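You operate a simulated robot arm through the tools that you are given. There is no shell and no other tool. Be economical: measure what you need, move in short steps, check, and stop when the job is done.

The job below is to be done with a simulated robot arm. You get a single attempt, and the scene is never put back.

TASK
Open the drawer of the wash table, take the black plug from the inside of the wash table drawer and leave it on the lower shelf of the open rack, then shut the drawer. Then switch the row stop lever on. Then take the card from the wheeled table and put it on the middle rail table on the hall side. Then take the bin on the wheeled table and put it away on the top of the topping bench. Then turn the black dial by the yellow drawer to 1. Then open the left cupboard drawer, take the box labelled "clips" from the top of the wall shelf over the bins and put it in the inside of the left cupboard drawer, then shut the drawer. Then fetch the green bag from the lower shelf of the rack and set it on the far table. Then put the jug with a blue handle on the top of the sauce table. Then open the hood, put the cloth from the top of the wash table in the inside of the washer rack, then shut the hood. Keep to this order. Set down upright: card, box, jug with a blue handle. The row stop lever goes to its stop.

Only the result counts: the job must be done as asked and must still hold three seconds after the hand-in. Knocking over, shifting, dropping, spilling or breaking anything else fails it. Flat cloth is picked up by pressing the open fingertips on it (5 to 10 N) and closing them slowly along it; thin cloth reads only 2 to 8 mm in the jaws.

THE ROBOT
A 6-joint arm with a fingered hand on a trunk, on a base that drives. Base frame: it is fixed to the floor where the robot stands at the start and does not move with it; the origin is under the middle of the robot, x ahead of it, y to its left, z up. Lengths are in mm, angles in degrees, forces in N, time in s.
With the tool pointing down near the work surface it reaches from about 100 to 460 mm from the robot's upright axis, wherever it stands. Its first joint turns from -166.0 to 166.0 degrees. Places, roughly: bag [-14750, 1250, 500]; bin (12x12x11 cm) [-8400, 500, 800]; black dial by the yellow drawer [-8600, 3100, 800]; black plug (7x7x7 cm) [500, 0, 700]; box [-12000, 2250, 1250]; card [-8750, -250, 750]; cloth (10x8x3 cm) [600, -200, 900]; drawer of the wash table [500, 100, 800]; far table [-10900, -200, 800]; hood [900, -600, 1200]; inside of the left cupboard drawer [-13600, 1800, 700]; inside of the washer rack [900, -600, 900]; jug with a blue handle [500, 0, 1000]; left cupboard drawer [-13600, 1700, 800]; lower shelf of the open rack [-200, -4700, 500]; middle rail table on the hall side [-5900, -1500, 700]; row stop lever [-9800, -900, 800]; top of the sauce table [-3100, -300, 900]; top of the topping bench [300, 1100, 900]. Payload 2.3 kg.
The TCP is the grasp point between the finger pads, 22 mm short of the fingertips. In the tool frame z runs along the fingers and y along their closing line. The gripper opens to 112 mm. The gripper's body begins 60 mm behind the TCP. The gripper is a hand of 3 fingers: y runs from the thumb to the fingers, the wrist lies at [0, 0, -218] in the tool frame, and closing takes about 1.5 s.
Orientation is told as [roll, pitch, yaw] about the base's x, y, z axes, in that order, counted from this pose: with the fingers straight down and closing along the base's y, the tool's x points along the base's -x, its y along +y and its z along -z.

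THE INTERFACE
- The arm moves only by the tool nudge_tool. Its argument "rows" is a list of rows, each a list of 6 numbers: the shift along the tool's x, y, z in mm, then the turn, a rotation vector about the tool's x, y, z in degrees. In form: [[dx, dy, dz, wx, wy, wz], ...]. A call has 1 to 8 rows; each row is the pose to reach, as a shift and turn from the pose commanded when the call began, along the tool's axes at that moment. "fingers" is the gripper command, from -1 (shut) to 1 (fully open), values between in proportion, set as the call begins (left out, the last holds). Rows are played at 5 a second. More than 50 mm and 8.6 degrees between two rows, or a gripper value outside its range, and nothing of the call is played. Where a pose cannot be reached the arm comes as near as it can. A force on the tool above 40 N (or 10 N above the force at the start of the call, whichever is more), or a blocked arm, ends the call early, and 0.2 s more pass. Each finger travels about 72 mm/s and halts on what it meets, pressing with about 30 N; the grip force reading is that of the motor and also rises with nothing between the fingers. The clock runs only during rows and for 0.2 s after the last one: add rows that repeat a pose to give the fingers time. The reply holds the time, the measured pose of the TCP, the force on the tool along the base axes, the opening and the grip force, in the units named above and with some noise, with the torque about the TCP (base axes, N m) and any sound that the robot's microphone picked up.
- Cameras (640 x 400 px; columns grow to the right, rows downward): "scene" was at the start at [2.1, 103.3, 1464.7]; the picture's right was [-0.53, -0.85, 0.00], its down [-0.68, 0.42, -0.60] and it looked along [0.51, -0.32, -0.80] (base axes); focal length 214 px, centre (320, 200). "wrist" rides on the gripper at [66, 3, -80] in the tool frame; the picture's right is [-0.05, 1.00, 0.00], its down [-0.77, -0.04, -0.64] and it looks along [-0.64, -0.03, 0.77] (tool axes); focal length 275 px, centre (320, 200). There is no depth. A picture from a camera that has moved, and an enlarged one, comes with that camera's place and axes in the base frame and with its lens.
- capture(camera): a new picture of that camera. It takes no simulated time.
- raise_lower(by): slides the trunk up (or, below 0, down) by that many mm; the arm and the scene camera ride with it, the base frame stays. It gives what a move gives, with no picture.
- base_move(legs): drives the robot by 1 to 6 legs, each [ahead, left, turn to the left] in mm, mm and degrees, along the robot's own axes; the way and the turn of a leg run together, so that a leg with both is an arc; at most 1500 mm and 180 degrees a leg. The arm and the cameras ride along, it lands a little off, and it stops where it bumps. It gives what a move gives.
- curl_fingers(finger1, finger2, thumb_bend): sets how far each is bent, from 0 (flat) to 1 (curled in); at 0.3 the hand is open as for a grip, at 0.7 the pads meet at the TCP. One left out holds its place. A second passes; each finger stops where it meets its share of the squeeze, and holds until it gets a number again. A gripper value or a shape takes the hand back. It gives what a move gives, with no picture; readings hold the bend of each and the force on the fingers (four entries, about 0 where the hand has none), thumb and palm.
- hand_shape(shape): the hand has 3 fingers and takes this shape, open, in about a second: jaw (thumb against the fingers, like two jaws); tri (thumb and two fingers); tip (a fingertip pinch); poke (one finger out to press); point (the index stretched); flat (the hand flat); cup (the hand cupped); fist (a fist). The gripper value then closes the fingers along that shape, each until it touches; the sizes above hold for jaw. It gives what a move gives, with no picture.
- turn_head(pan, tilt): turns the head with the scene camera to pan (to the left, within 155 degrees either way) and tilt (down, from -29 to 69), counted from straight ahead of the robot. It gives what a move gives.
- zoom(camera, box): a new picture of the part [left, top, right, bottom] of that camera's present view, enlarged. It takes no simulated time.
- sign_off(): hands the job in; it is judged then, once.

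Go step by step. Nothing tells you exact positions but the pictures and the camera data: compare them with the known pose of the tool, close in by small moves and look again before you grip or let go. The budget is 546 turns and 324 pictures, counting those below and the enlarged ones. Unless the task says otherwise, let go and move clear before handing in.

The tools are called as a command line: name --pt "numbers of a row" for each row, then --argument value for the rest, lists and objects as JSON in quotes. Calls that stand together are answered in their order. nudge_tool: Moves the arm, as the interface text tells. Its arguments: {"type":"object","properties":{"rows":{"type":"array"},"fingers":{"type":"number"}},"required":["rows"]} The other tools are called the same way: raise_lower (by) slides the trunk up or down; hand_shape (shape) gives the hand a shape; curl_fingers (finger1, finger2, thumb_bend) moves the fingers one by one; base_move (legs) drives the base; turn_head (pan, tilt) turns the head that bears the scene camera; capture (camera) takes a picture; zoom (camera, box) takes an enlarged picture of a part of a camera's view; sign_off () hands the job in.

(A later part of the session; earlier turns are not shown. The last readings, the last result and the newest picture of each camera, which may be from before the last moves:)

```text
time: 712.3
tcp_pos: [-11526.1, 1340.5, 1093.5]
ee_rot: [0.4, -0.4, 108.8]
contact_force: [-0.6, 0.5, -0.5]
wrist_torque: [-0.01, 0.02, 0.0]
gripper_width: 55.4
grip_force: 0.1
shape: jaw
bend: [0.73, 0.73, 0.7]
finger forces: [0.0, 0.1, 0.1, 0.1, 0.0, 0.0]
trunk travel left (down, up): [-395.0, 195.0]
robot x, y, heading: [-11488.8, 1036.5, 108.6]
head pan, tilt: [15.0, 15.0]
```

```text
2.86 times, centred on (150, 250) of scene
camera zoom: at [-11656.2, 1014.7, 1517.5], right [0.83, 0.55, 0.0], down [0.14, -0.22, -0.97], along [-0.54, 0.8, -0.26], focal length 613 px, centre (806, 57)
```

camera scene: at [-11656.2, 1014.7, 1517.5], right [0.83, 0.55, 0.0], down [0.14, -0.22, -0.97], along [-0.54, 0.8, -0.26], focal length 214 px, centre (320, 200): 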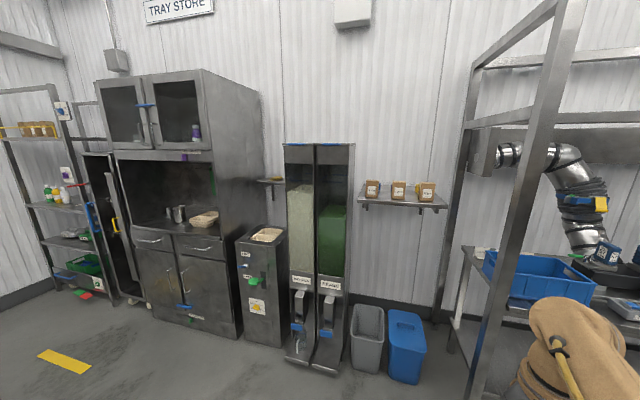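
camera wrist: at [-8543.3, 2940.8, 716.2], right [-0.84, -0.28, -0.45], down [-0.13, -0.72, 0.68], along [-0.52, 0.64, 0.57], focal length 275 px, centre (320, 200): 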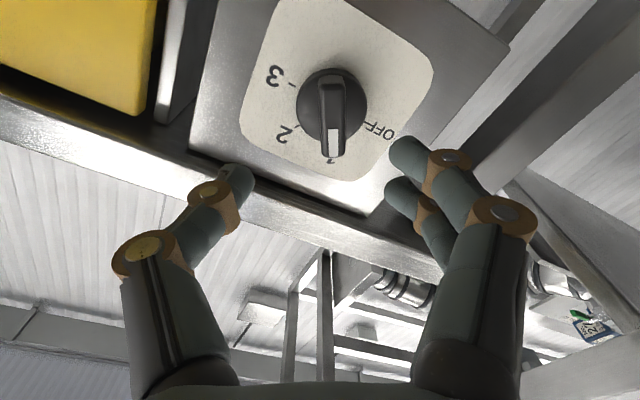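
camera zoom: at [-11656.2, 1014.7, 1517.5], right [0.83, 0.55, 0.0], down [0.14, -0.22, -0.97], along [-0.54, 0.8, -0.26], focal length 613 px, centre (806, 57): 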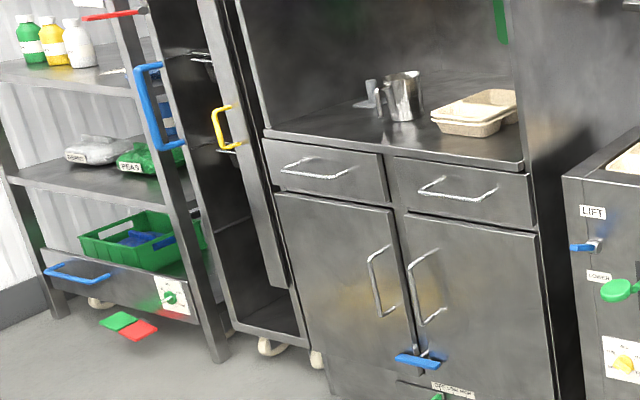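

The CLIPS box is the middle one. First I'll go to the cupboard and open its left drawer.

base_move --legs '[[0, 1450, 0], [0, 395, 0], [450, 0, 0]]'

turn_head --pan 0 --tilt 45

capture --camera "scene"

capture --camera "wrist"

```text
time: 723.8
tcp_pos: [-13408.7, 1178.8, 1094.4]
ee_rot: [0.4, -0.3, 109.0]
contact_force: [0.7, -0.4, -0.9]
wrist_torque: [-0.01, 0.0, -0.01]
gripper_width: 55.5
grip_force: 0.1
shape: jaw
bend: [0.73, 0.73, 0.7]
finger forces: [0.0, 0.0, 0.1, 0.0, 0.0, 0.0]
trunk travel left (down, up): [-395.0, 195.0]
robot x, y, heading: [-13369.8, 876.7, 109.1]
head pan, tilt: [15.0, 15.0]
```

```text
time: 724.8
tcp_pos: [-13409.4, 1177.3, 1093.3]
ee_rot: [0.3, -0.2, 109.0]
contact_force: [0.5, 0.0, -0.9]
wrist_torque: [-0.04, 0.0, -0.01]
gripper_width: 55.5
grip_force: 0.0
shape: jaw
bend: [0.73, 0.73, 0.7]
finger forces: [0.0, 0.0, 0.1, 0.1, 0.1, 0.0]
trunk travel left (down, up): [-395.0, 195.0]
robot x, y, heading: [-13372.2, 874.8, 109.1]
head pan, tilt: [0.0, 45.0]
```

```text
187 pictures are left
camera scene: at [-13513.0, 852.1, 1470.8], right [0.95, 0.32, 0.0], down [0.23, -0.67, -0.71], along [-0.23, 0.67, -0.71], focal length 214 px, centre (320, 200)
```

scene: 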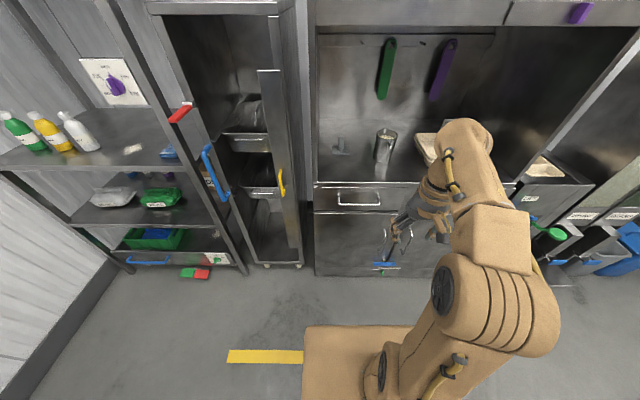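

```text
186 pictures are left
camera wrist: at [-13391.3, 1113.4, 1172.8], right [-0.96, -0.28, 0.01], down [-0.21, 0.74, 0.64], along [-0.18, 0.61, -0.77], focal length 275 px, centre (320, 200)
```

wrist: 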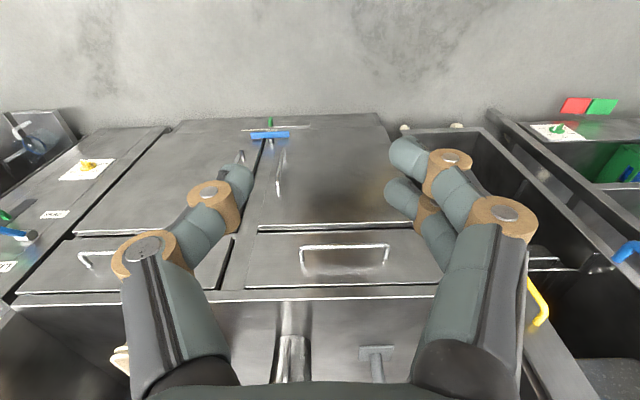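

The left drawer's handle bar is about 667 ahead, 28 right, z≈800, just like the wash table's. I'll repeat that approach: trunk down, hand tilted 45° with the fingers straddling the bar.

raise_lower --by -232

nudge_tool --pt "0 0 0 -2.93 -2.93 7.08" --pt "0 0 0 -5.85 -5.85 14.15" --pt "0 0 0 -8.78 -8.78 21.23" --pt "0 0 0 -11.7 -11.7 28.3" --pt "0 0 0 -14.63 -14.63 35.4" --pt "0 0 0 -17.55 -17.55 42.45" --pt "0 0 0 -20.5 -20.5 49.5" --pt "0 0 0 -23.4 -23.4 56.6" --fingers 0.2

nudge_tool --pt "0 0 0 -2.93 -2.93 7.08" --pt "0 0 0 -5.85 -5.85 14.15" --pt "0 0 0 -8.78 -8.78 21.23" --pt "0 0 0 -11.7 -11.7 28.3"

base_move --legs '[[220, 0, 0]]'

capture --camera "wrist"

```text
time: 727.2
tcp_pos: [-13409.8, 1178.3, 861.2]
ee_rot: [0.3, -0.3, 109.0]
contact_force: [0.4, -0.2, -0.1]
wrist_torque: [-0.01, -0.02, -0.02]
gripper_width: 55.6
grip_force: 0.0
shape: jaw
bend: [0.73, 0.73, 0.7]
finger forces: [0.0, 0.1, 0.0, 0.0, 0.0, 0.0]
trunk travel left (down, up): [-163.0, 427.0]
robot x, y, heading: [-13370.7, 878.5, 108.9]
head pan, tilt: [0.0, 45.0]
```

```text
time: 729.0
tcp_pos: [-13409.1, 1179.2, 861.2]
ee_rot: [31.2, -8.1, 48.4]
contact_force: [0.9, -0.6, 0.3]
wrist_torque: [-0.03, -0.02, -0.01]
gripper_width: 66.8
grip_force: 0.1
shape: jaw
bend: [0.71, 0.71, 0.71]
finger forces: [0.1, 0.0, 0.0, 0.1, 0.0, 0.0]
trunk travel left (down, up): [-163.0, 427.0]
robot x, y, heading: [-13371.9, 878.7, 109.0]
head pan, tilt: [0.0, 45.0]
```

```text
time: 730.0
tcp_pos: [-13408.2, 1177.7, 860.4]
ee_rot: [45.2, 0.3, 18.9]
contact_force: [0.0, 0.4, -0.2]
wrist_torque: [0.01, 0.0, -0.01]
gripper_width: 66.7
grip_force: 0.1
shape: jaw
bend: [0.71, 0.71, 0.71]
finger forces: [0.0, 0.1, 0.0, 0.0, 0.1, 0.0]
trunk travel left (down, up): [-163.0, 427.0]
robot x, y, heading: [-13372.5, 876.5, 108.8]
head pan, tilt: [0.0, 45.0]
```

```text
time: 731.7
tcp_pos: [-13480.6, 1389.4, 861.5]
ee_rot: [45.2, 0.3, 18.9]
contact_force: [-0.4, -0.1, -0.7]
wrist_torque: [0.0, 0.01, 0.02]
gripper_width: 66.9
grip_force: 0.0
shape: jaw
bend: [0.71, 0.71, 0.71]
finger forces: [0.1, 0.0, 0.0, 0.1, 0.0, 0.0]
trunk travel left (down, up): [-163.0, 427.0]
robot x, y, heading: [-13444.0, 1087.4, 108.8]
head pan, tilt: [0.0, 45.0]
```

```text
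185 pictures are left
camera wrist: at [-13526.1, 1313.7, 919.7], right [-0.18, 0.68, 0.71], down [0.89, -0.2, 0.42], along [0.43, 0.7, -0.57], focal length 275 px, centre (320, 200)
```

wrist: 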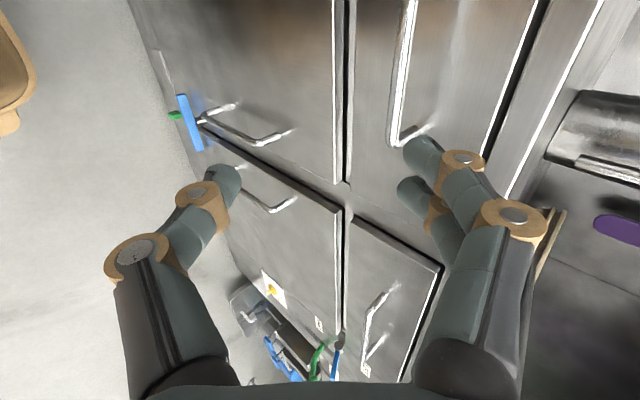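

The handle is in view between thumb and fingers. I'll drive 75 mm closer, then push in.

base_move --legs '[[75, 0, 0]]'

nudge_tool --pt "9 9 20 0 0 0" --pt "18 9 50 0 0 0"

capture --camera "wrist"

```text
time: 732.7
tcp_pos: [-13504.7, 1459.3, 859.2]
ee_rot: [45.3, 0.3, 18.9]
contact_force: [0.1, 0.7, -0.8]
wrist_torque: [-0.01, -0.02, 0.03]
gripper_width: 66.8
grip_force: 0.0
shape: jaw
bend: [0.71, 0.71, 0.71]
finger forces: [0.0, 0.0, 0.1, 0.0, 0.1, 0.0]
trunk travel left (down, up): [-163.0, 427.0]
robot x, y, heading: [-13468.6, 1161.9, 108.7]
head pan, tilt: [0.0, 45.0]
```

```text
time: 733.3
tcp_pos: [-13536.3, 1492.3, 833.5]
ee_rot: [45.2, 0.4, 19.0]
contact_force: [0.6, 0.2, 0.1]
wrist_torque: [0.01, 0.02, 0.01]
gripper_width: 66.7
grip_force: 0.1
shape: jaw
bend: [0.71, 0.71, 0.71]
finger forces: [0.0, 0.0, 0.1, 0.1, 0.1, 0.1]
trunk travel left (down, up): [-163.0, 427.0]
robot x, y, heading: [-13467.9, 1159.9, 108.9]
head pan, tilt: [0.0, 45.0]
```

```text
184 pictures are left
camera wrist: at [-13582.0, 1418.0, 891.5], right [-0.18, 0.68, 0.71], down [0.89, -0.2, 0.42], along [0.43, 0.7, -0.57], focal length 275 px, centre (320, 200)
```

wrist: 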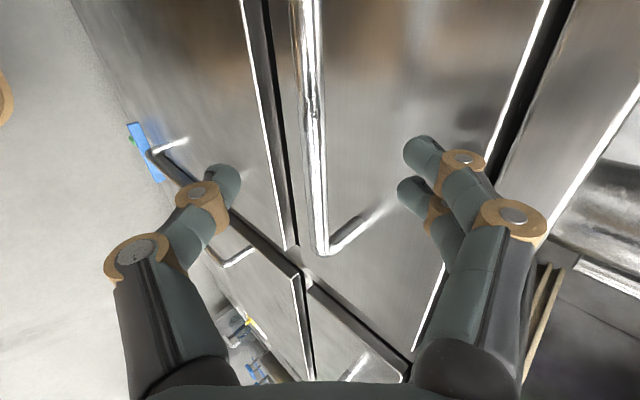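

The bar is centred between the fingers. I'll push in 47 mm and close.

nudge_tool --pt "0 1 24 0 0 0" --pt "0 1 47 0 0 0"

nudge_tool --pt "0 0 0 0 0 0" --pt "0 0 0 0 0 0" --pt "0 0 0 0 0 0" --pt "0 0 0 0 0 0" --pt "0 0 0 0 0 0" --pt "0 0 0 0 0 0" --fingers -1

capture --camera "wrist"

```text
time: 733.9
tcp_pos: [-13545.3, 1519.7, 802.8]
ee_rot: [45.6, 0.3, 19.0]
contact_force: [10.5, -32.2, 10.7]
wrist_torque: [0.92, 0.29, -0.06]
gripper_width: 55.5
grip_force: 0.1
shape: jaw
bend: [0.76, 0.77, 0.71]
finger forces: [17.0, 17.7, 0.0, 0.0, 0.0, 0.0]
trunk travel left (down, up): [-163.0, 427.0]
robot x, y, heading: [-13466.7, 1155.4, 108.9]
head pan, tilt: [0.0, 45.0]
```

```text
time: 735.3
tcp_pos: [-13547.7, 1524.6, 798.4]
ee_rot: [45.0, 0.3, 19.0]
contact_force: [1.3, -6.6, -22.1]
wrist_torque: [0.27, 0.09, 0.03]
gripper_width: 0.0
grip_force: 30.6
shape: jaw
bend: [0.76, 0.76, 0.76]
finger forces: [0.0, 0.0, 0.0, 0.0, 22.3, 0.0]
trunk travel left (down, up): [-163.0, 427.0]
robot x, y, heading: [-13467.9, 1157.7, 108.8]
head pan, tilt: [0.0, 45.0]
```

```text
183 pictures are left
camera wrist: at [-13592.4, 1450.2, 857.6], right [-0.18, 0.68, 0.71], down [0.89, -0.2, 0.42], along [0.43, 0.7, -0.57], focal length 275 px, centre (320, 200)
```

wrist: 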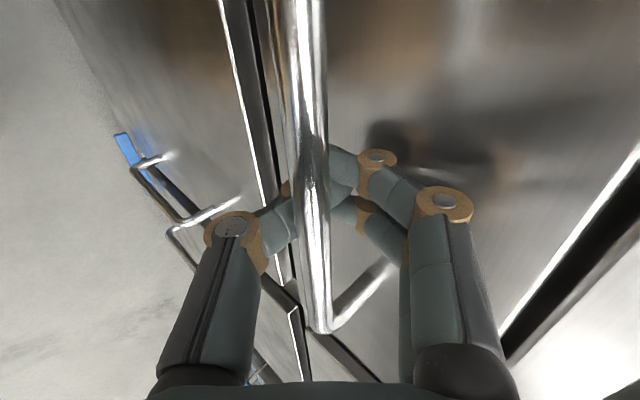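

The fingers have closed behind the bar. I'll pull by driving back.

base_move --legs '[[-120, 0, 0]]'

capture --camera "scene"

```text
time: 736.6
tcp_pos: [-13507.4, 1410.4, 800.3]
ee_rot: [45.1, 0.3, 19.0]
contact_force: [-3.8, -1.4, -24.5]
wrist_torque: [0.22, 0.05, -0.03]
gripper_width: 0.0
grip_force: 29.8
shape: jaw
bend: [0.76, 0.76, 0.77]
finger forces: [0.0, 0.0, 0.0, 0.0, 23.3, 0.0]
trunk travel left (down, up): [-163.0, 427.0]
robot x, y, heading: [-13426.8, 1040.7, 108.9]
head pan, tilt: [0.0, 45.0]
```

```text
182 pictures are left
camera scene: at [-13570.7, 1019.6, 1238.6], right [0.95, 0.32, 0.0], down [0.23, -0.67, -0.71], along [-0.23, 0.67, -0.71], focal length 214 px, centre (320, 200)
```

scene: 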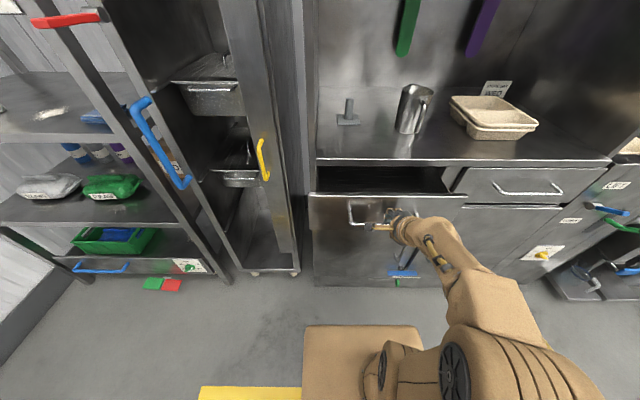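

The drawer opens. I'll pull another 110 mm.

base_move --legs '[[-110, 0, 0]]'

nudge_tool --pt "0 0 0 0 0 0" --pt "0 0 0 0 0 0" --pt "0 0 0 0 0 0" --pt "0 0 0 0 0 0" --pt "0 0 -25 0 0 0" --pt "0 0 -50 0 0 0" --pt "0 0 -80 0 0 0" --fingers 0.2

base_move --legs '[[-250, 0, 0]]'

capture --camera "scene"

```text
time: 737.8
tcp_pos: [-13473.4, 1306.2, 798.0]
ee_rot: [45.0, 0.3, 19.0]
contact_force: [-8.0, -3.2, -24.1]
wrist_torque: [0.24, 0.07, -0.07]
gripper_width: 0.2
grip_force: 30.1
shape: jaw
bend: [0.76, 0.76, 0.78]
finger forces: [0.0, 0.0, 0.1, 0.0, 24.6, 0.0]
trunk travel left (down, up): [-163.0, 427.0]
robot x, y, heading: [-13390.9, 940.8, 108.9]
head pan, tilt: [0.0, 45.0]
```

```text
time: 739.4
tcp_pos: [-13451.9, 1251.1, 855.8]
ee_rot: [45.1, 0.3, 19.0]
contact_force: [0.2, 0.1, 0.2]
wrist_torque: [0.0, 0.0, 0.0]
gripper_width: 67.2
grip_force: 0.1
shape: jaw
bend: [0.71, 0.71, 0.71]
finger forces: [0.0, 0.0, 0.1, 0.0, 0.0, 0.1]
trunk travel left (down, up): [-163.0, 427.0]
robot x, y, heading: [-13397.8, 936.6, 108.8]
head pan, tilt: [0.0, 45.0]
```

```text
time: 741.2
tcp_pos: [-13374.1, 1018.4, 856.9]
ee_rot: [45.1, 0.3, 19.0]
contact_force: [0.2, -0.5, 1.1]
wrist_torque: [0.0, -0.01, -0.01]
gripper_width: 67.0
grip_force: 0.1
shape: jaw
bend: [0.71, 0.71, 0.71]
finger forces: [0.0, 0.0, 0.1, 0.1, 0.0, 0.0]
trunk travel left (down, up): [-163.0, 427.0]
robot x, y, heading: [-13310.5, 702.4, 108.8]
head pan, tilt: [0.0, 45.0]
```

```text
181 pictures are left
camera scene: at [-13454.2, 679.4, 1238.7], right [0.95, 0.32, 0.0], down [0.23, -0.67, -0.71], along [-0.23, 0.67, -0.71], focal length 214 px, centre (320, 200)
```

scene: 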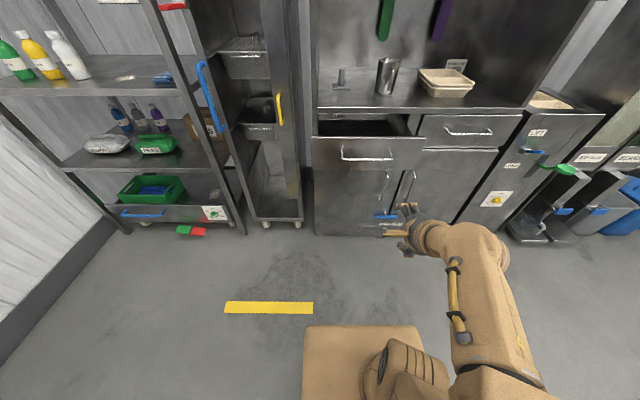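

The drawer is open about 230 mm. Now for the CLIPS box: I'll bring the hand back to pointing down, raise the trunk fully and go to the wall shelf.

raise_lower --by 400

nudge_tool --pt "0 0 0 2.93 2.93 -7.08" --pt "0 0 0 5.85 5.85 -14.15" --pt "0 0 0 8.78 8.78 -21.23" --pt "0 0 0 11.7 11.7 -28.3" --pt "0 0 0 14.63 14.63 -35.4" --pt "0 0 0 17.55 17.55 -42.45" --pt "0 0 0 20.5 20.5 -49.5" --pt "0 0 0 23.4 23.4 -56.6"

nudge_tool --pt "0 0 0 2.93 2.93 -7.08" --pt "0 0 0 5.85 5.85 -14.15" --pt "0 0 0 8.78 8.78 -21.23" --pt "0 0 0 11.7 11.7 -28.3" --fingers 0.9

base_move --legs '[[0, -1400, -0.3], [0, -340, 0], [300, 0, 0]]'

turn_head --pan 0 --tilt 40

capture --camera "scene"

capture --camera "wrist"

```text
time: 745.0
tcp_pos: [-13373.9, 1018.9, 1255.3]
ee_rot: [45.0, 0.3, 19.1]
contact_force: [0.0, 0.6, -0.3]
wrist_torque: [0.02, 0.02, -0.02]
gripper_width: 67.0
grip_force: 0.1
shape: jaw
bend: [0.71, 0.71, 0.71]
finger forces: [0.0, 0.1, 0.0, 0.1, 0.0, 0.0]
trunk travel left (down, up): [-563.0, 27.0]
robot x, y, heading: [-13312.1, 706.2, 109.0]
head pan, tilt: [0.0, 45.0]
```

```text
time: 746.8
tcp_pos: [-13374.3, 1019.1, 1254.6]
ee_rot: [14.5, -8.3, 79.5]
contact_force: [-0.5, -0.1, -0.6]
wrist_torque: [0.02, 0.0, 0.0]
gripper_width: 67.2
grip_force: 0.0
shape: jaw
bend: [0.71, 0.71, 0.71]
finger forces: [0.0, 0.0, 0.1, 0.0, 0.0, 0.0]
trunk travel left (down, up): [-563.0, 27.0]
robot x, y, heading: [-13311.3, 703.6, 108.9]
head pan, tilt: [0.0, 45.0]
```

```text
time: 747.8
tcp_pos: [-13373.7, 1018.0, 1257.5]
ee_rot: [0.4, 0.0, 109.1]
contact_force: [-0.4, 0.2, -0.1]
wrist_torque: [0.0, -0.01, 0.01]
gripper_width: 106.3
grip_force: 0.1
shape: jaw
bend: [0.4, 0.4, 0.37]
finger forces: [0.1, 0.1, 0.1, 0.1, 0.0, 0.0]
trunk travel left (down, up): [-563.0, 27.0]
robot x, y, heading: [-13314.2, 703.9, 108.9]
head pan, tilt: [0.0, 45.0]
```

```text
time: 758.2
tcp_pos: [-11830.2, 1855.4, 1255.0]
ee_rot: [0.4, -0.3, 108.9]
contact_force: [-0.7, 0.6, -0.8]
wrist_torque: [-0.06, 0.01, -0.03]
gripper_width: 106.4
grip_force: 0.1
shape: jaw
bend: [0.4, 0.4, 0.37]
finger forces: [0.0, 0.1, 0.0, 0.1, 0.0, 0.0]
trunk travel left (down, up): [-563.0, 27.0]
robot x, y, heading: [-11767.9, 1538.4, 108.4]
head pan, tilt: [0.0, 45.0]
```

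```text
time: 758.9
tcp_pos: [-11830.2, 1854.6, 1255.4]
ee_rot: [0.3, -0.2, 108.8]
contact_force: [-0.1, 0.0, -0.7]
wrist_torque: [-0.02, 0.02, 0.02]
gripper_width: 106.2
grip_force: 0.0
shape: jaw
bend: [0.4, 0.4, 0.37]
finger forces: [0.0, 0.1, 0.0, 0.1, 0.0, 0.0]
trunk travel left (down, up): [-563.0, 27.0]
robot x, y, heading: [-11771.1, 1537.8, 108.7]
head pan, tilt: [0.0, 40.0]
```

```text
180 pictures are left
camera scene: at [-11913.0, 1520.3, 1646.0], right [0.95, 0.32, 0.0], down [0.21, -0.61, -0.77], along [-0.24, 0.73, -0.64], focal length 214 px, centre (320, 200)
```

scene: 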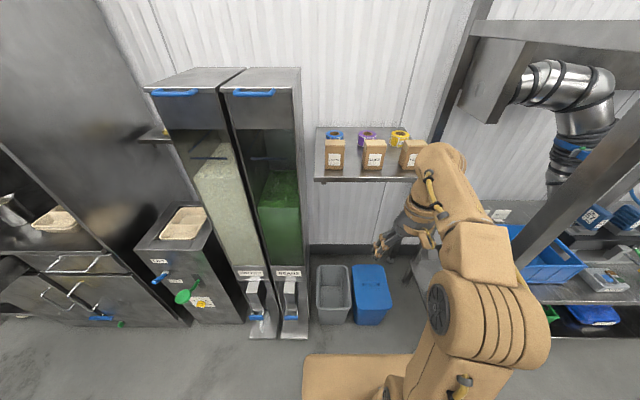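

```text
179 pictures are left
camera wrist: at [-11812.0, 1789.9, 1335.5], right [-0.96, -0.28, 0.01], down [-0.21, 0.74, 0.64], along [-0.18, 0.61, -0.77], focal length 275 px, centre (320, 200)
```

wrist: 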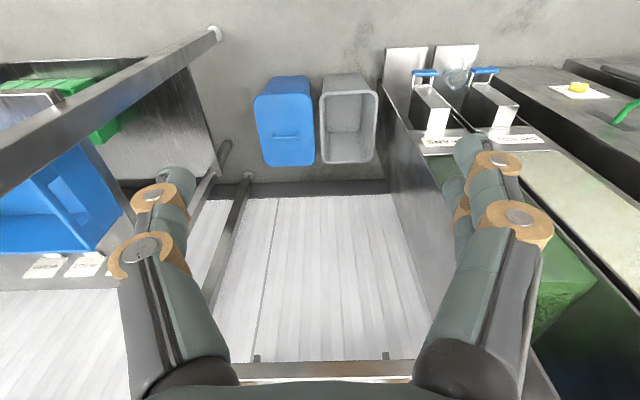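

The CLIPS box is about 735 ahead and 60 right on the shelf (surface z≈1214). I'll drive in 230 mm and look again.

nudge_tool --pt "0 -8 -8 0 0 0" --pt "0 -15 -15 0 0 0"

base_move --legs '[[230, 0, 0]]'

capture --camera "scene"

capture --camera "wrist"

```text
time: 759.5
tcp_pos: [-11816.3, 1859.4, 1270.0]
ee_rot: [0.3, -0.2, 108.7]
contact_force: [0.4, -0.2, 0.0]
wrist_torque: [0.01, 0.01, -0.01]
gripper_width: 106.3
grip_force: 0.1
shape: jaw
bend: [0.4, 0.4, 0.37]
finger forces: [0.1, 0.0, 0.1, 0.0, 0.0, 0.0]
trunk travel left (down, up): [-563.0, 27.0]
robot x, y, heading: [-11770.7, 1535.7, 108.8]
head pan, tilt: [0.0, 40.0]
```

```text
time: 761.2
tcp_pos: [-11891.0, 2080.3, 1270.7]
ee_rot: [0.3, -0.2, 108.9]
contact_force: [0.1, 0.9, 0.1]
wrist_torque: [-0.02, 0.01, -0.01]
gripper_width: 106.3
grip_force: 0.1
shape: jaw
bend: [0.4, 0.4, 0.37]
finger forces: [0.0, 0.0, 0.1, 0.0, 0.0, 0.0]
trunk travel left (down, up): [-563.0, 27.0]
robot x, y, heading: [-11842.7, 1760.2, 108.8]
head pan, tilt: [0.0, 40.0]
```

```text
178 pictures are left
camera scene: at [-11987.7, 1740.9, 1646.0], right [0.95, 0.32, 0.0], down [0.21, -0.61, -0.77], along [-0.25, 0.73, -0.64], focal length 214 px, centre (320, 200)
```

scene: 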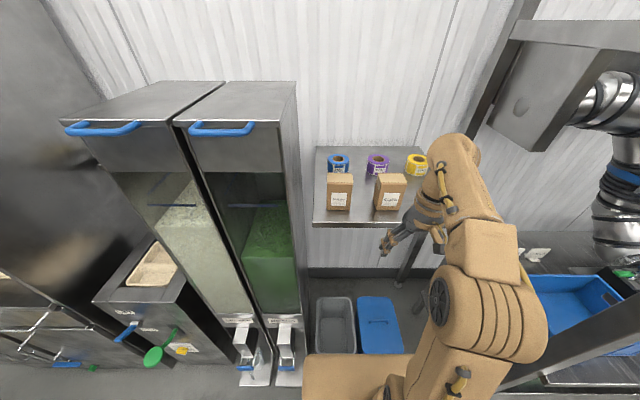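

```text
177 pictures are left
camera wrist: at [-11873.2, 2015.2, 1350.4], right [-0.96, -0.28, 0.01], down [-0.21, 0.74, 0.64], along [-0.18, 0.61, -0.77], focal length 275 px, centre (320, 200)
```

wrist: 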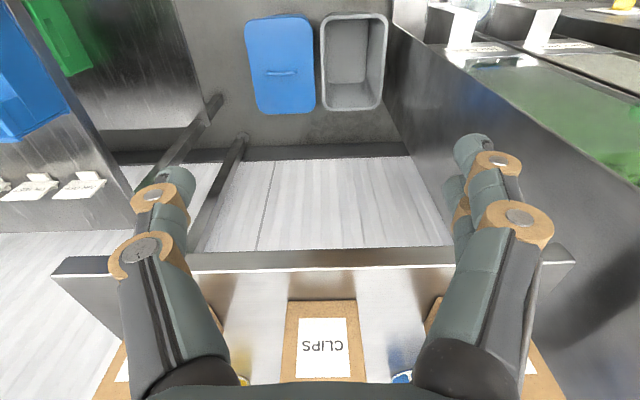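

The box is dead ahead between the fingers' path, 76 mm wide. I'll drive 110 mm more, then slide the open fingers along its sides.

base_move --legs '[[110, 0, 0]]'

capture --camera "wrist"

```text
time: 762.4
tcp_pos: [-11926.4, 2183.4, 1270.9]
ee_rot: [0.4, -0.2, 108.9]
contact_force: [0.4, -0.2, 0.1]
wrist_torque: [-0.03, 0.0, -0.01]
gripper_width: 106.4
grip_force: 0.2
shape: jaw
bend: [0.4, 0.4, 0.37]
finger forces: [0.0, 0.0, 0.0, 0.0, 0.1, 0.0]
trunk travel left (down, up): [-563.0, 27.0]
robot x, y, heading: [-11879.6, 1863.0, 108.7]
head pan, tilt: [0.0, 40.0]
```

```text
176 pictures are left
camera wrist: at [-11908.0, 2118.1, 1350.4], right [-0.96, -0.28, 0.01], down [-0.21, 0.74, 0.64], along [-0.18, 0.61, -0.77], focal length 275 px, centre (320, 200)
```

wrist: 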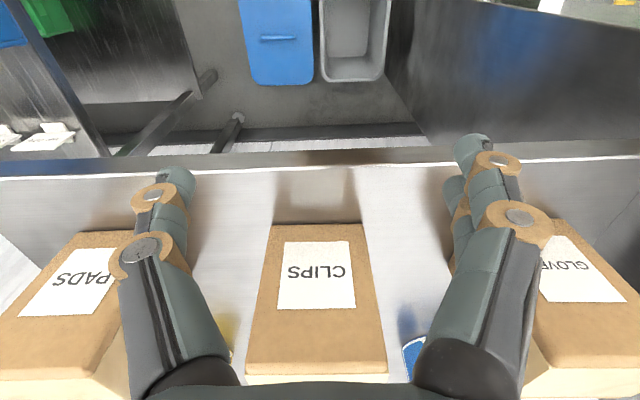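

The box is centred. I'll slide the hand forward 92 mm and close.

nudge_tool --pt "-30 -1 0 0 0 0" --pt "-62 -2 0 0 0 0" --pt "-92 -2 0 0 0 0"

nudge_tool --pt "0 0 0 0 0 0" --pt "0 0 0 0 0 0" --pt "0 0 0 0 0 0" --pt "0 0 0 0 0 0" --pt "0 0 0 0 0 0" --fingers -1

capture --camera "wrist"

```text
time: 763.2
tcp_pos: [-11952.2, 2264.1, 1265.6]
ee_rot: [0.4, -0.1, 108.8]
contact_force: [0.7, -0.7, 0.0]
wrist_torque: [-0.01, 0.02, -0.02]
gripper_width: 106.7
grip_force: 0.1
shape: jaw
bend: [0.4, 0.4, 0.37]
finger forces: [0.0, 0.0, 0.1, 0.1, 0.0, 0.0]
out of reach, approached as far as the arm can: row 3
trunk travel left (down, up): [-563.0, 27.0]
robot x, y, heading: [-11879.9, 1862.1, 108.7]
head pan, tilt: [0.0, 40.0]
```

```text
time: 764.4
tcp_pos: [-11953.7, 2263.6, 1268.0]
ee_rot: [0.2, -0.3, 108.9]
contact_force: [0.9, -0.2, -0.4]
wrist_torque: [0.0, -0.01, -0.03]
gripper_width: 0.1
grip_force: 30.2
shape: jaw
bend: [0.68, 0.77, 0.75]
finger forces: [0.0, 0.0, 0.0, 0.0, 0.1, 0.0]
trunk travel left (down, up): [-563.0, 27.0]
robot x, y, heading: [-11881.6, 1865.3, 109.0]
head pan, tilt: [0.0, 40.0]
```

```text
175 pictures are left
camera wrist: at [-11934.8, 2197.7, 1346.9], right [-0.96, -0.28, 0.01], down [-0.21, 0.74, 0.64], along [-0.18, 0.61, -0.77], focal length 275 px, centre (320, 200)
```

wrist: 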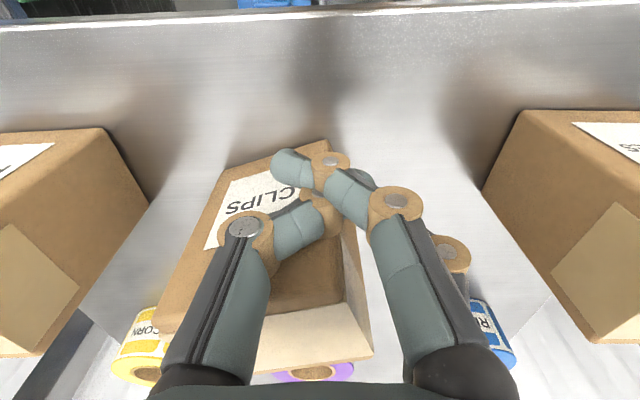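

The hand was a bit short: the fingers closed in front of the box and only turned it slightly; it's still standing. I'll retreat, open and look.

nudge_tool --pt "30 0 0 0 0 0" --pt "70 0 0 0 0 0"

nudge_tool --pt "0 0 0 0 0 0" --pt "0 0 0 0 0 0" --pt "0 0 0 0 0 0" --pt "0 0 0 0 0 0" --pt "0 0 0 0 0 0" --fingers 1

capture --camera "wrist"

zoom --camera "scene" --box '[300, 130, 460, 290]'

```text
time: 765.0
tcp_pos: [-11927.3, 2196.0, 1266.1]
ee_rot: [0.2, -0.4, 108.9]
contact_force: [-1.3, 0.3, -0.3]
wrist_torque: [0.0, 0.01, 0.0]
gripper_width: 0.0
grip_force: 29.7
shape: jaw
bend: [0.68, 0.77, 0.75]
finger forces: [0.0, 0.0, 0.1, 0.0, 0.1, 0.1]
trunk travel left (down, up): [-563.0, 27.0]
robot x, y, heading: [-11881.9, 1865.2, 108.9]
head pan, tilt: [0.0, 40.0]
```

```text
time: 766.2
tcp_pos: [-11928.6, 2197.7, 1266.8]
ee_rot: [0.3, -0.2, 108.9]
contact_force: [0.1, -0.3, -0.5]
wrist_torque: [0.01, -0.02, 0.0]
gripper_width: 112.2
grip_force: 0.1
shape: jaw
bend: [0.3, 0.3, 0.3]
finger forces: [0.0, 0.1, 0.1, 0.1, 0.0, 0.0]
trunk travel left (down, up): [-563.0, 27.0]
robot x, y, heading: [-11881.4, 1865.9, 108.8]
head pan, tilt: [0.0, 40.0]
```

```text
174 pictures are left
camera wrist: at [-11911.2, 2131.6, 1346.0], right [-0.96, -0.28, 0.01], down [-0.21, 0.74, 0.64], along [-0.18, 0.61, -0.77], focal length 275 px, centre (320, 200)
```

wrist: 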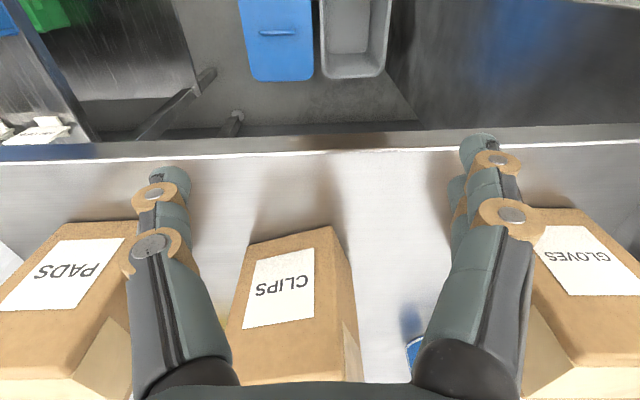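

```text
2.50 times, centred on (380, 210) of scene
camera zoom: at [-12022.5, 1843.5, 1646.0], right [0.95, 0.32, 0.0], down [0.21, -0.61, -0.77], along [-0.25, 0.73, -0.64], focal length 536 px, centre (170, 175)
```

zoom: 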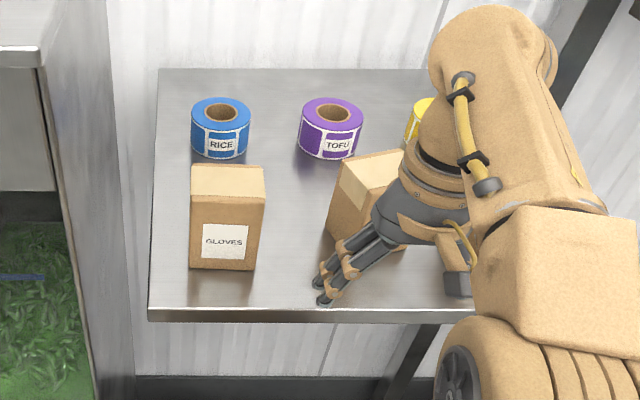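

The box stands turned by about 15°. I'll turn the hand to match, raise the trunk a little for reach, move 30 mm closer and try again deeper.

raise_lower --by 27

nudge_tool --pt "0 0 13 0 0 -7.5" --pt "0 0 27 0 0 -15"

base_move --legs '[[32, 0, 0]]'

capture --camera "wrist"

```text
time: 766.9
tcp_pos: [-11928.7, 2196.1, 1292.6]
ee_rot: [0.3, -0.2, 108.8]
contact_force: [0.2, -0.1, -0.8]
wrist_torque: [0.0, 0.02, 0.0]
gripper_width: 111.8
grip_force: 0.1
shape: jaw
bend: [0.3, 0.3, 0.3]
finger forces: [0.0, 0.1, 0.0, 0.0, 0.0, 0.0]
trunk travel left (down, up): [-590.0, 0.0]
robot x, y, heading: [-11882.1, 1861.0, 108.7]
head pan, tilt: [0.0, 40.0]
```

```text
time: 767.5
tcp_pos: [-11928.9, 2196.4, 1266.5]
ee_rot: [0.2, -0.4, 124.0]
contact_force: [0.5, 0.0, 0.8]
wrist_torque: [-0.03, -0.01, 0.01]
gripper_width: 111.9
grip_force: 0.1
shape: jaw
bend: [0.3, 0.3, 0.3]
finger forces: [0.1, 0.0, 0.0, 0.0, 0.1, 0.1]
trunk travel left (down, up): [-590.0, 0.0]
robot x, y, heading: [-11882.7, 1860.7, 108.6]
head pan, tilt: [0.0, 40.0]
```

```text
time: 768.4
tcp_pos: [-11939.7, 2228.3, 1265.6]
ee_rot: [0.3, -0.4, 123.9]
contact_force: [-0.3, -0.9, 0.8]
wrist_torque: [-0.01, 0.01, 0.03]
gripper_width: 112.0
grip_force: 0.1
shape: jaw
bend: [0.3, 0.3, 0.3]
finger forces: [0.0, 0.1, 0.0, 0.0, 0.1, 0.1]
trunk travel left (down, up): [-590.0, 0.0]
robot x, y, heading: [-11890.5, 1893.4, 108.6]
head pan, tilt: [0.0, 40.0]
```

```text
172 pictures are left
camera wrist: at [-11905.8, 2168.6, 1345.9], right [-0.86, -0.52, 0.0], down [-0.4, 0.66, 0.64], along [-0.33, 0.55, -0.77], focal length 275 px, centre (320, 200)
```

wrist: 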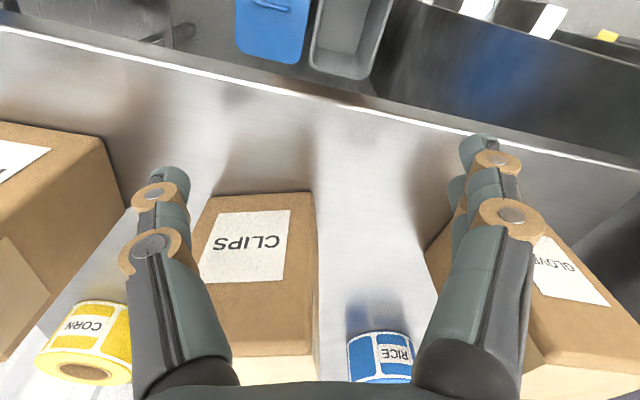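

Now aligned: the box centre is 65 mm ahead and 37 mm right in the hand's frame. I'll shift right first, then move in.

nudge_tool --pt "0 -37 0 0 0 0" --pt "-25 -37 0 0 0 0" --pt "-50 -37 0 0 0 0" --pt "-68 -37 0 0 0 0"

capture --camera "wrist"

```text
time: 769.4
tcp_pos: [-11945.8, 2306.1, 1266.2]
ee_rot: [0.3, -0.2, 123.8]
contact_force: [0.8, 1.1, 0.1]
wrist_torque: [0.01, 0.01, -0.02]
gripper_width: 111.9
grip_force: 0.1
shape: jaw
bend: [0.3, 0.3, 0.3]
finger forces: [0.0, 0.0, 0.0, 0.1, 0.7, 0.0]
trunk travel left (down, up): [-590.0, 0.0]
robot x, y, heading: [-11892.8, 1894.2, 108.5]
head pan, tilt: [0.0, 40.0]
```

```text
171 pictures are left
camera wrist: at [-11912.9, 2247.4, 1346.1], right [-0.86, -0.52, 0.01], down [-0.4, 0.66, 0.64], along [-0.33, 0.54, -0.77], focal length 275 px, centre (320, 200)
```

wrist: 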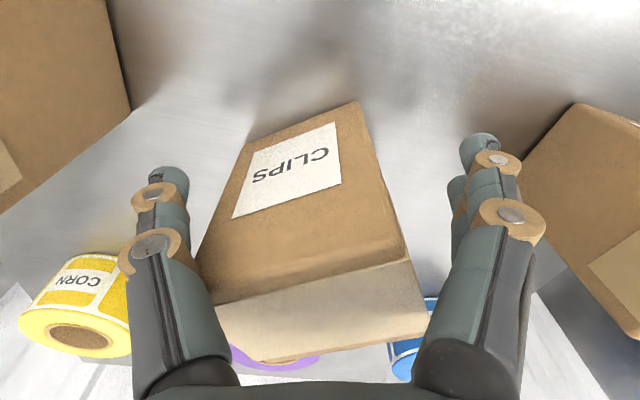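

The box is now between thumb and fingers, nearly centred. I'll close; the squeeze will straighten it.

nudge_tool --pt "-4 0 0 0 0 0" --pt "-4 0 0 0 0 0" --pt "-4 0 0 0 0 0" --pt "-4 0 0 0 0 0" --pt "-4 0 0 0 0 0" --fingers -1

capture --camera "wrist"

```text
time: 770.6
tcp_pos: [-11949.0, 2307.9, 1266.2]
ee_rot: [0.3, -0.3, 123.9]
contact_force: [-0.5, -0.4, -0.8]
wrist_torque: [-0.01, 0.01, 0.01]
gripper_width: 0.1
grip_force: 29.6
shape: jaw
bend: [0.68, 0.73, 0.75]
finger forces: [0.1, 0.0, 0.0, 0.1, 0.1, 0.1]
trunk travel left (down, up): [-590.0, 0.0]
robot x, y, heading: [-11891.2, 1892.4, 108.7]
head pan, tilt: [0.0, 40.0]
```

```text
170 pictures are left
camera wrist: at [-11915.0, 2249.7, 1346.3], right [-0.86, -0.52, 0.0], down [-0.4, 0.66, 0.64], along [-0.33, 0.55, -0.77], focal length 275 px, centre (320, 200)
```

wrist: 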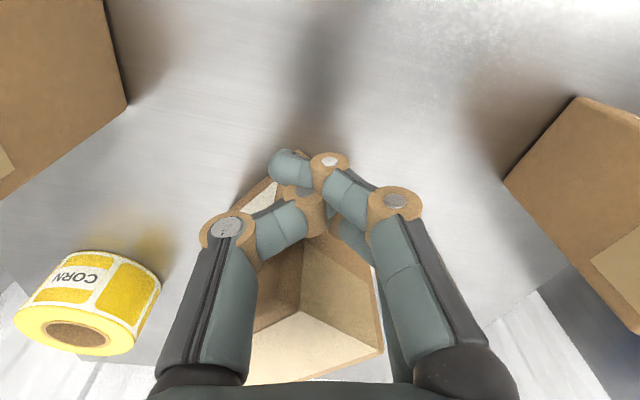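

The box slipped back again, turned about 45°; I need to go about 25 mm deeper. I'll retreat with the fingers closed and look at the situation.

nudge_tool --pt "35 0 0 0 0 0" --pt "75 0 0 0 0 0"

nudge_tool --pt "0 0 0 0 0 0" --pt "0 0 0 0 0 0" --pt "0 0 0 0 0 0" --pt "0 0 0 0 0 0" --pt "0 0 0 0 0 0" --fingers 1

capture --camera "wrist"

zoom --camera "scene" --box '[300, 130, 460, 290]'

```text
time: 771.2
tcp_pos: [-11906.7, 2245.3, 1267.6]
ee_rot: [0.2, -0.4, 123.9]
contact_force: [-0.1, -0.4, 0.3]
wrist_torque: [0.05, 0.0, 0.02]
gripper_width: 0.1
grip_force: 29.9
shape: jaw
bend: [0.68, 0.73, 0.75]
finger forces: [0.0, 0.0, 0.1, 0.0, 0.1, 0.0]
trunk travel left (down, up): [-590.0, 0.0]
robot x, y, heading: [-11890.0, 1897.5, 108.6]
head pan, tilt: [0.0, 40.0]
```

```text
time: 772.4
tcp_pos: [-11906.4, 2246.4, 1266.1]
ee_rot: [0.4, -0.3, 124.0]
contact_force: [-0.5, 1.2, -0.1]
wrist_torque: [-0.02, 0.01, 0.05]
gripper_width: 111.9
grip_force: 0.0
shape: jaw
bend: [0.3, 0.3, 0.3]
finger forces: [0.0, 0.0, 0.0, 0.0, 0.0, 0.1]
trunk travel left (down, up): [-590.0, 0.0]
robot x, y, heading: [-11893.0, 1893.9, 108.8]
head pan, tilt: [0.0, 40.0]
```

```text
169 pictures are left
camera wrist: at [-11873.1, 2187.8, 1346.8], right [-0.86, -0.52, 0.01], down [-0.4, 0.66, 0.64], along [-0.33, 0.55, -0.77], focal length 275 px, centre (320, 200)
```

wrist: 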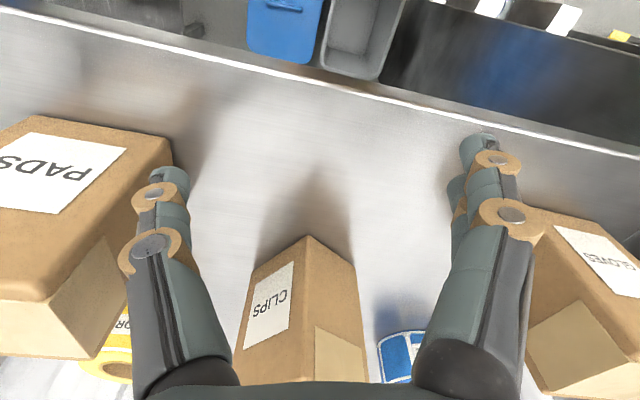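

```text
2.50 times, centred on (380, 210) of scene
camera zoom: at [-12032.8, 1873.8, 1673.0], right [0.95, 0.32, 0.0], down [0.21, -0.61, -0.77], along [-0.25, 0.73, -0.64], focal length 536 px, centre (170, 175)
```

zoom: 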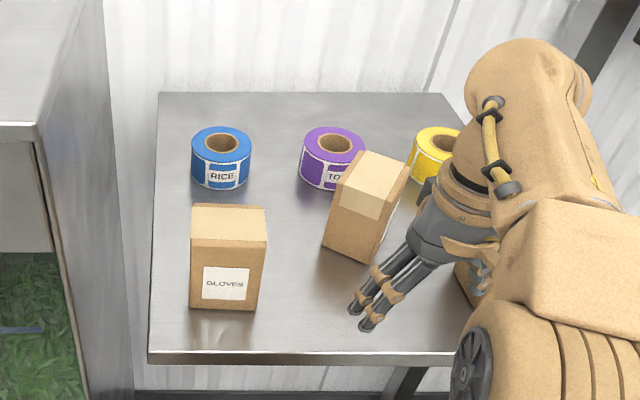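

The purple roll is untouched. The box now stands with its broad faces at an angle, so I'll grip it across its 44 mm thickness: turn the hand 40°, shift left and tilt 20° forward for extra reach.

nudge_tool --pt "10 0 0 0 0 8" --pt "10 0 0 0 0 16" --pt "10 0 0 0 0 24" --pt "10 0 0 0 0 32" --pt "10 0 0 0 0 40"

nudge_tool --pt "0 21 0 0 -7 0" --pt "0 42 0 0 -14 0" --pt "0 63 0 0 -20 0"

capture --camera "wrist"

```text
time: 773.6
tcp_pos: [-11901.6, 2237.0, 1265.2]
ee_rot: [0.4, -0.1, 83.7]
contact_force: [0.3, 0.2, 1.0]
wrist_torque: [0.0, 0.03, 0.0]
gripper_width: 112.0
grip_force: 0.0
shape: jaw
bend: [0.3, 0.3, 0.3]
finger forces: [0.1, 0.0, 0.0, 0.0, 0.0, 0.0]
trunk travel left (down, up): [-590.0, 0.0]
robot x, y, heading: [-11893.1, 1890.9, 108.6]
head pan, tilt: [0.0, 40.0]
```

```text
time: 774.4
tcp_pos: [-11960.5, 2245.9, 1275.3]
ee_rot: [0.8, -19.8, 83.8]
contact_force: [-0.7, 0.0, 0.2]
wrist_torque: [0.03, 0.01, 0.01]
gripper_width: 112.0
grip_force: 0.0
shape: jaw
bend: [0.3, 0.3, 0.3]
finger forces: [0.1, 0.0, 0.1, 0.0, 0.0, 0.0]
out of reach, approached as far as the arm can: row 3
trunk travel left (down, up): [-590.0, 0.0]
robot x, y, heading: [-11892.1, 1895.0, 108.8]
head pan, tilt: [0.0, 40.0]
```

```text
167 pictures are left
camera wrist: at [-11973.3, 2154.9, 1328.2], right [-0.99, 0.15, 0.03], down [0.1, 0.5, 0.86], along [0.11, 0.85, -0.51], focal length 275 px, centre (320, 200)
```

wrist: 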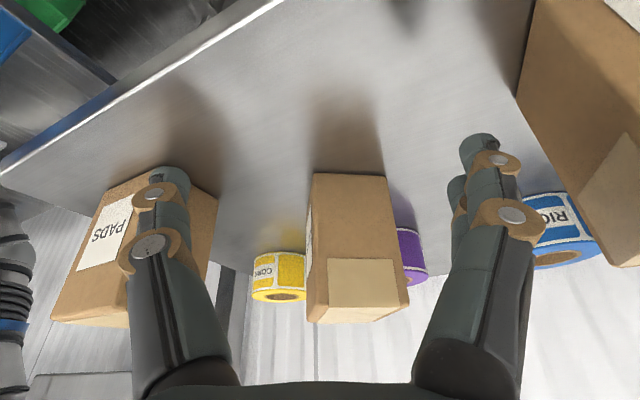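

The box now shows its narrow side squarely. Its centre is 100 mm ahead and 16 mm left; I'll align and move in.

nudge_tool --pt "0 16 0 0 0 4.5" --pt "0 16 0 0 0 8" --pt "-30 16 13 0 0 8" --pt "-60 16 26 0 0 8"

capture --camera "wrist"

```text
time: 775.4
tcp_pos: [-11966.9, 2313.5, 1272.2]
ee_rot: [3.3, -19.8, 75.2]
contact_force: [0.8, -0.1, 0.7]
wrist_torque: [0.01, 0.01, 0.0]
gripper_width: 112.1
grip_force: 0.1
shape: jaw
bend: [0.3, 0.3, 0.3]
finger forces: [0.0, 0.0, 0.0, 0.0, 0.0, 0.1]
out of reach, approached as far as the arm can: row 1, 2
trunk travel left (down, up): [-590.0, 0.0]
robot x, y, heading: [-11888.7, 1892.8, 108.8]
head pan, tilt: [0.0, 40.0]
```

```text
166 pictures are left
camera wrist: at [-11990.1, 2224.5, 1324.7], right [-0.96, 0.28, 0.07], down [0.2, 0.48, 0.86], along [0.2, 0.83, -0.51], focal length 275 px, centre (320, 200)
```

wrist: 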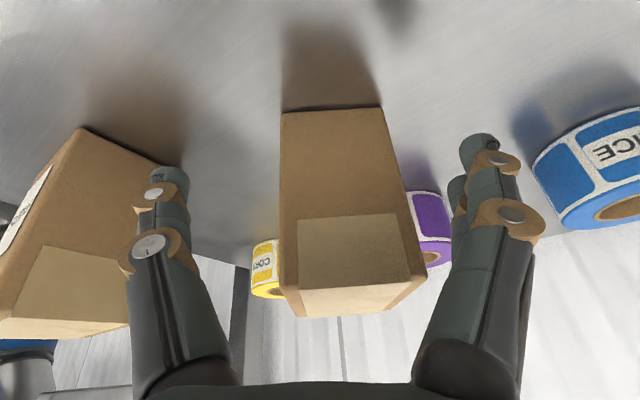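

Well aligned. I'll move in the last 40 mm and shift 9 mm left, then close.

nudge_tool --pt "0 9 0 0 0 0" --pt "-18 9 9 0 0 0" --pt "-37 9 18 0 0 0"

capture --camera "wrist"

```text
time: 776.2
tcp_pos: [-11967.7, 2354.5, 1267.6]
ee_rot: [3.4, -19.8, 75.3]
contact_force: [-0.3, 0.2, 0.3]
wrist_torque: [-0.01, -0.01, 0.01]
gripper_width: 112.0
grip_force: 0.1
shape: jaw
bend: [0.3, 0.3, 0.3]
finger forces: [0.1, 0.1, 0.0, 0.0, 0.0, 0.1]
trunk travel left (down, up): [-590.0, 0.0]
robot x, y, heading: [-11891.0, 1896.9, 108.7]
head pan, tilt: [0.0, 40.0]
```

```text
165 pictures are left
camera wrist: at [-11990.4, 2266.3, 1320.5], right [-0.96, 0.28, 0.07], down [0.2, 0.48, 0.86], along [0.2, 0.83, -0.51], focal length 275 px, centre (320, 200)
```

wrist: 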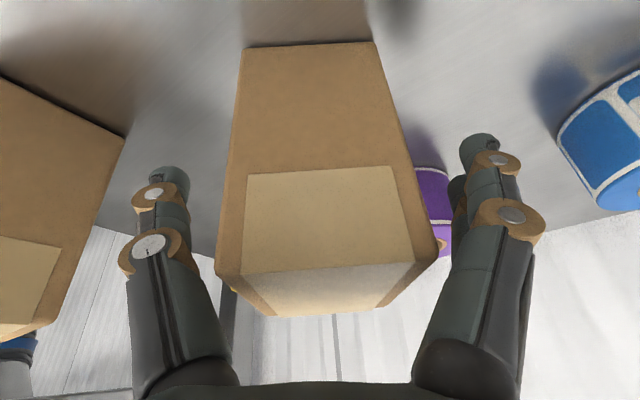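

Centred. Closing now.

nudge_tool --pt "-6 0 2 0 0 0" --pt "-6 0 2 0 0 0" --pt "-6 0 2 0 0 0" --pt "-6 0 2 0 0 0" --pt "-6 0 2 0 0 0" --fingers -1

capture --camera "wrist"

```text
time: 777.4
tcp_pos: [-11965.8, 2360.4, 1268.4]
ee_rot: [3.3, -19.8, 75.2]
contact_force: [0.7, 0.3, -0.1]
wrist_torque: [-0.01, -0.01, 0.04]
gripper_width: 53.6
grip_force: 29.9
shape: jaw
bend: [0.73, 0.73, 0.7]
finger forces: [13.7, 13.7, 0.0, 0.0, 27.3, 0.2]
trunk travel left (down, up): [-590.0, 0.0]
robot x, y, heading: [-11886.8, 1897.0, 108.6]
head pan, tilt: [0.0, 40.0]
```

```text
164 pictures are left
camera wrist: at [-11988.9, 2271.6, 1320.7], right [-0.96, 0.28, 0.07], down [0.2, 0.48, 0.86], along [0.2, 0.83, -0.51], focal length 275 px, centre (320, 200)
```

wrist: 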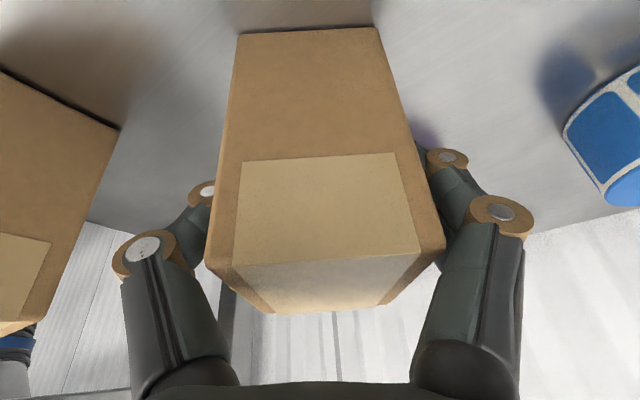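

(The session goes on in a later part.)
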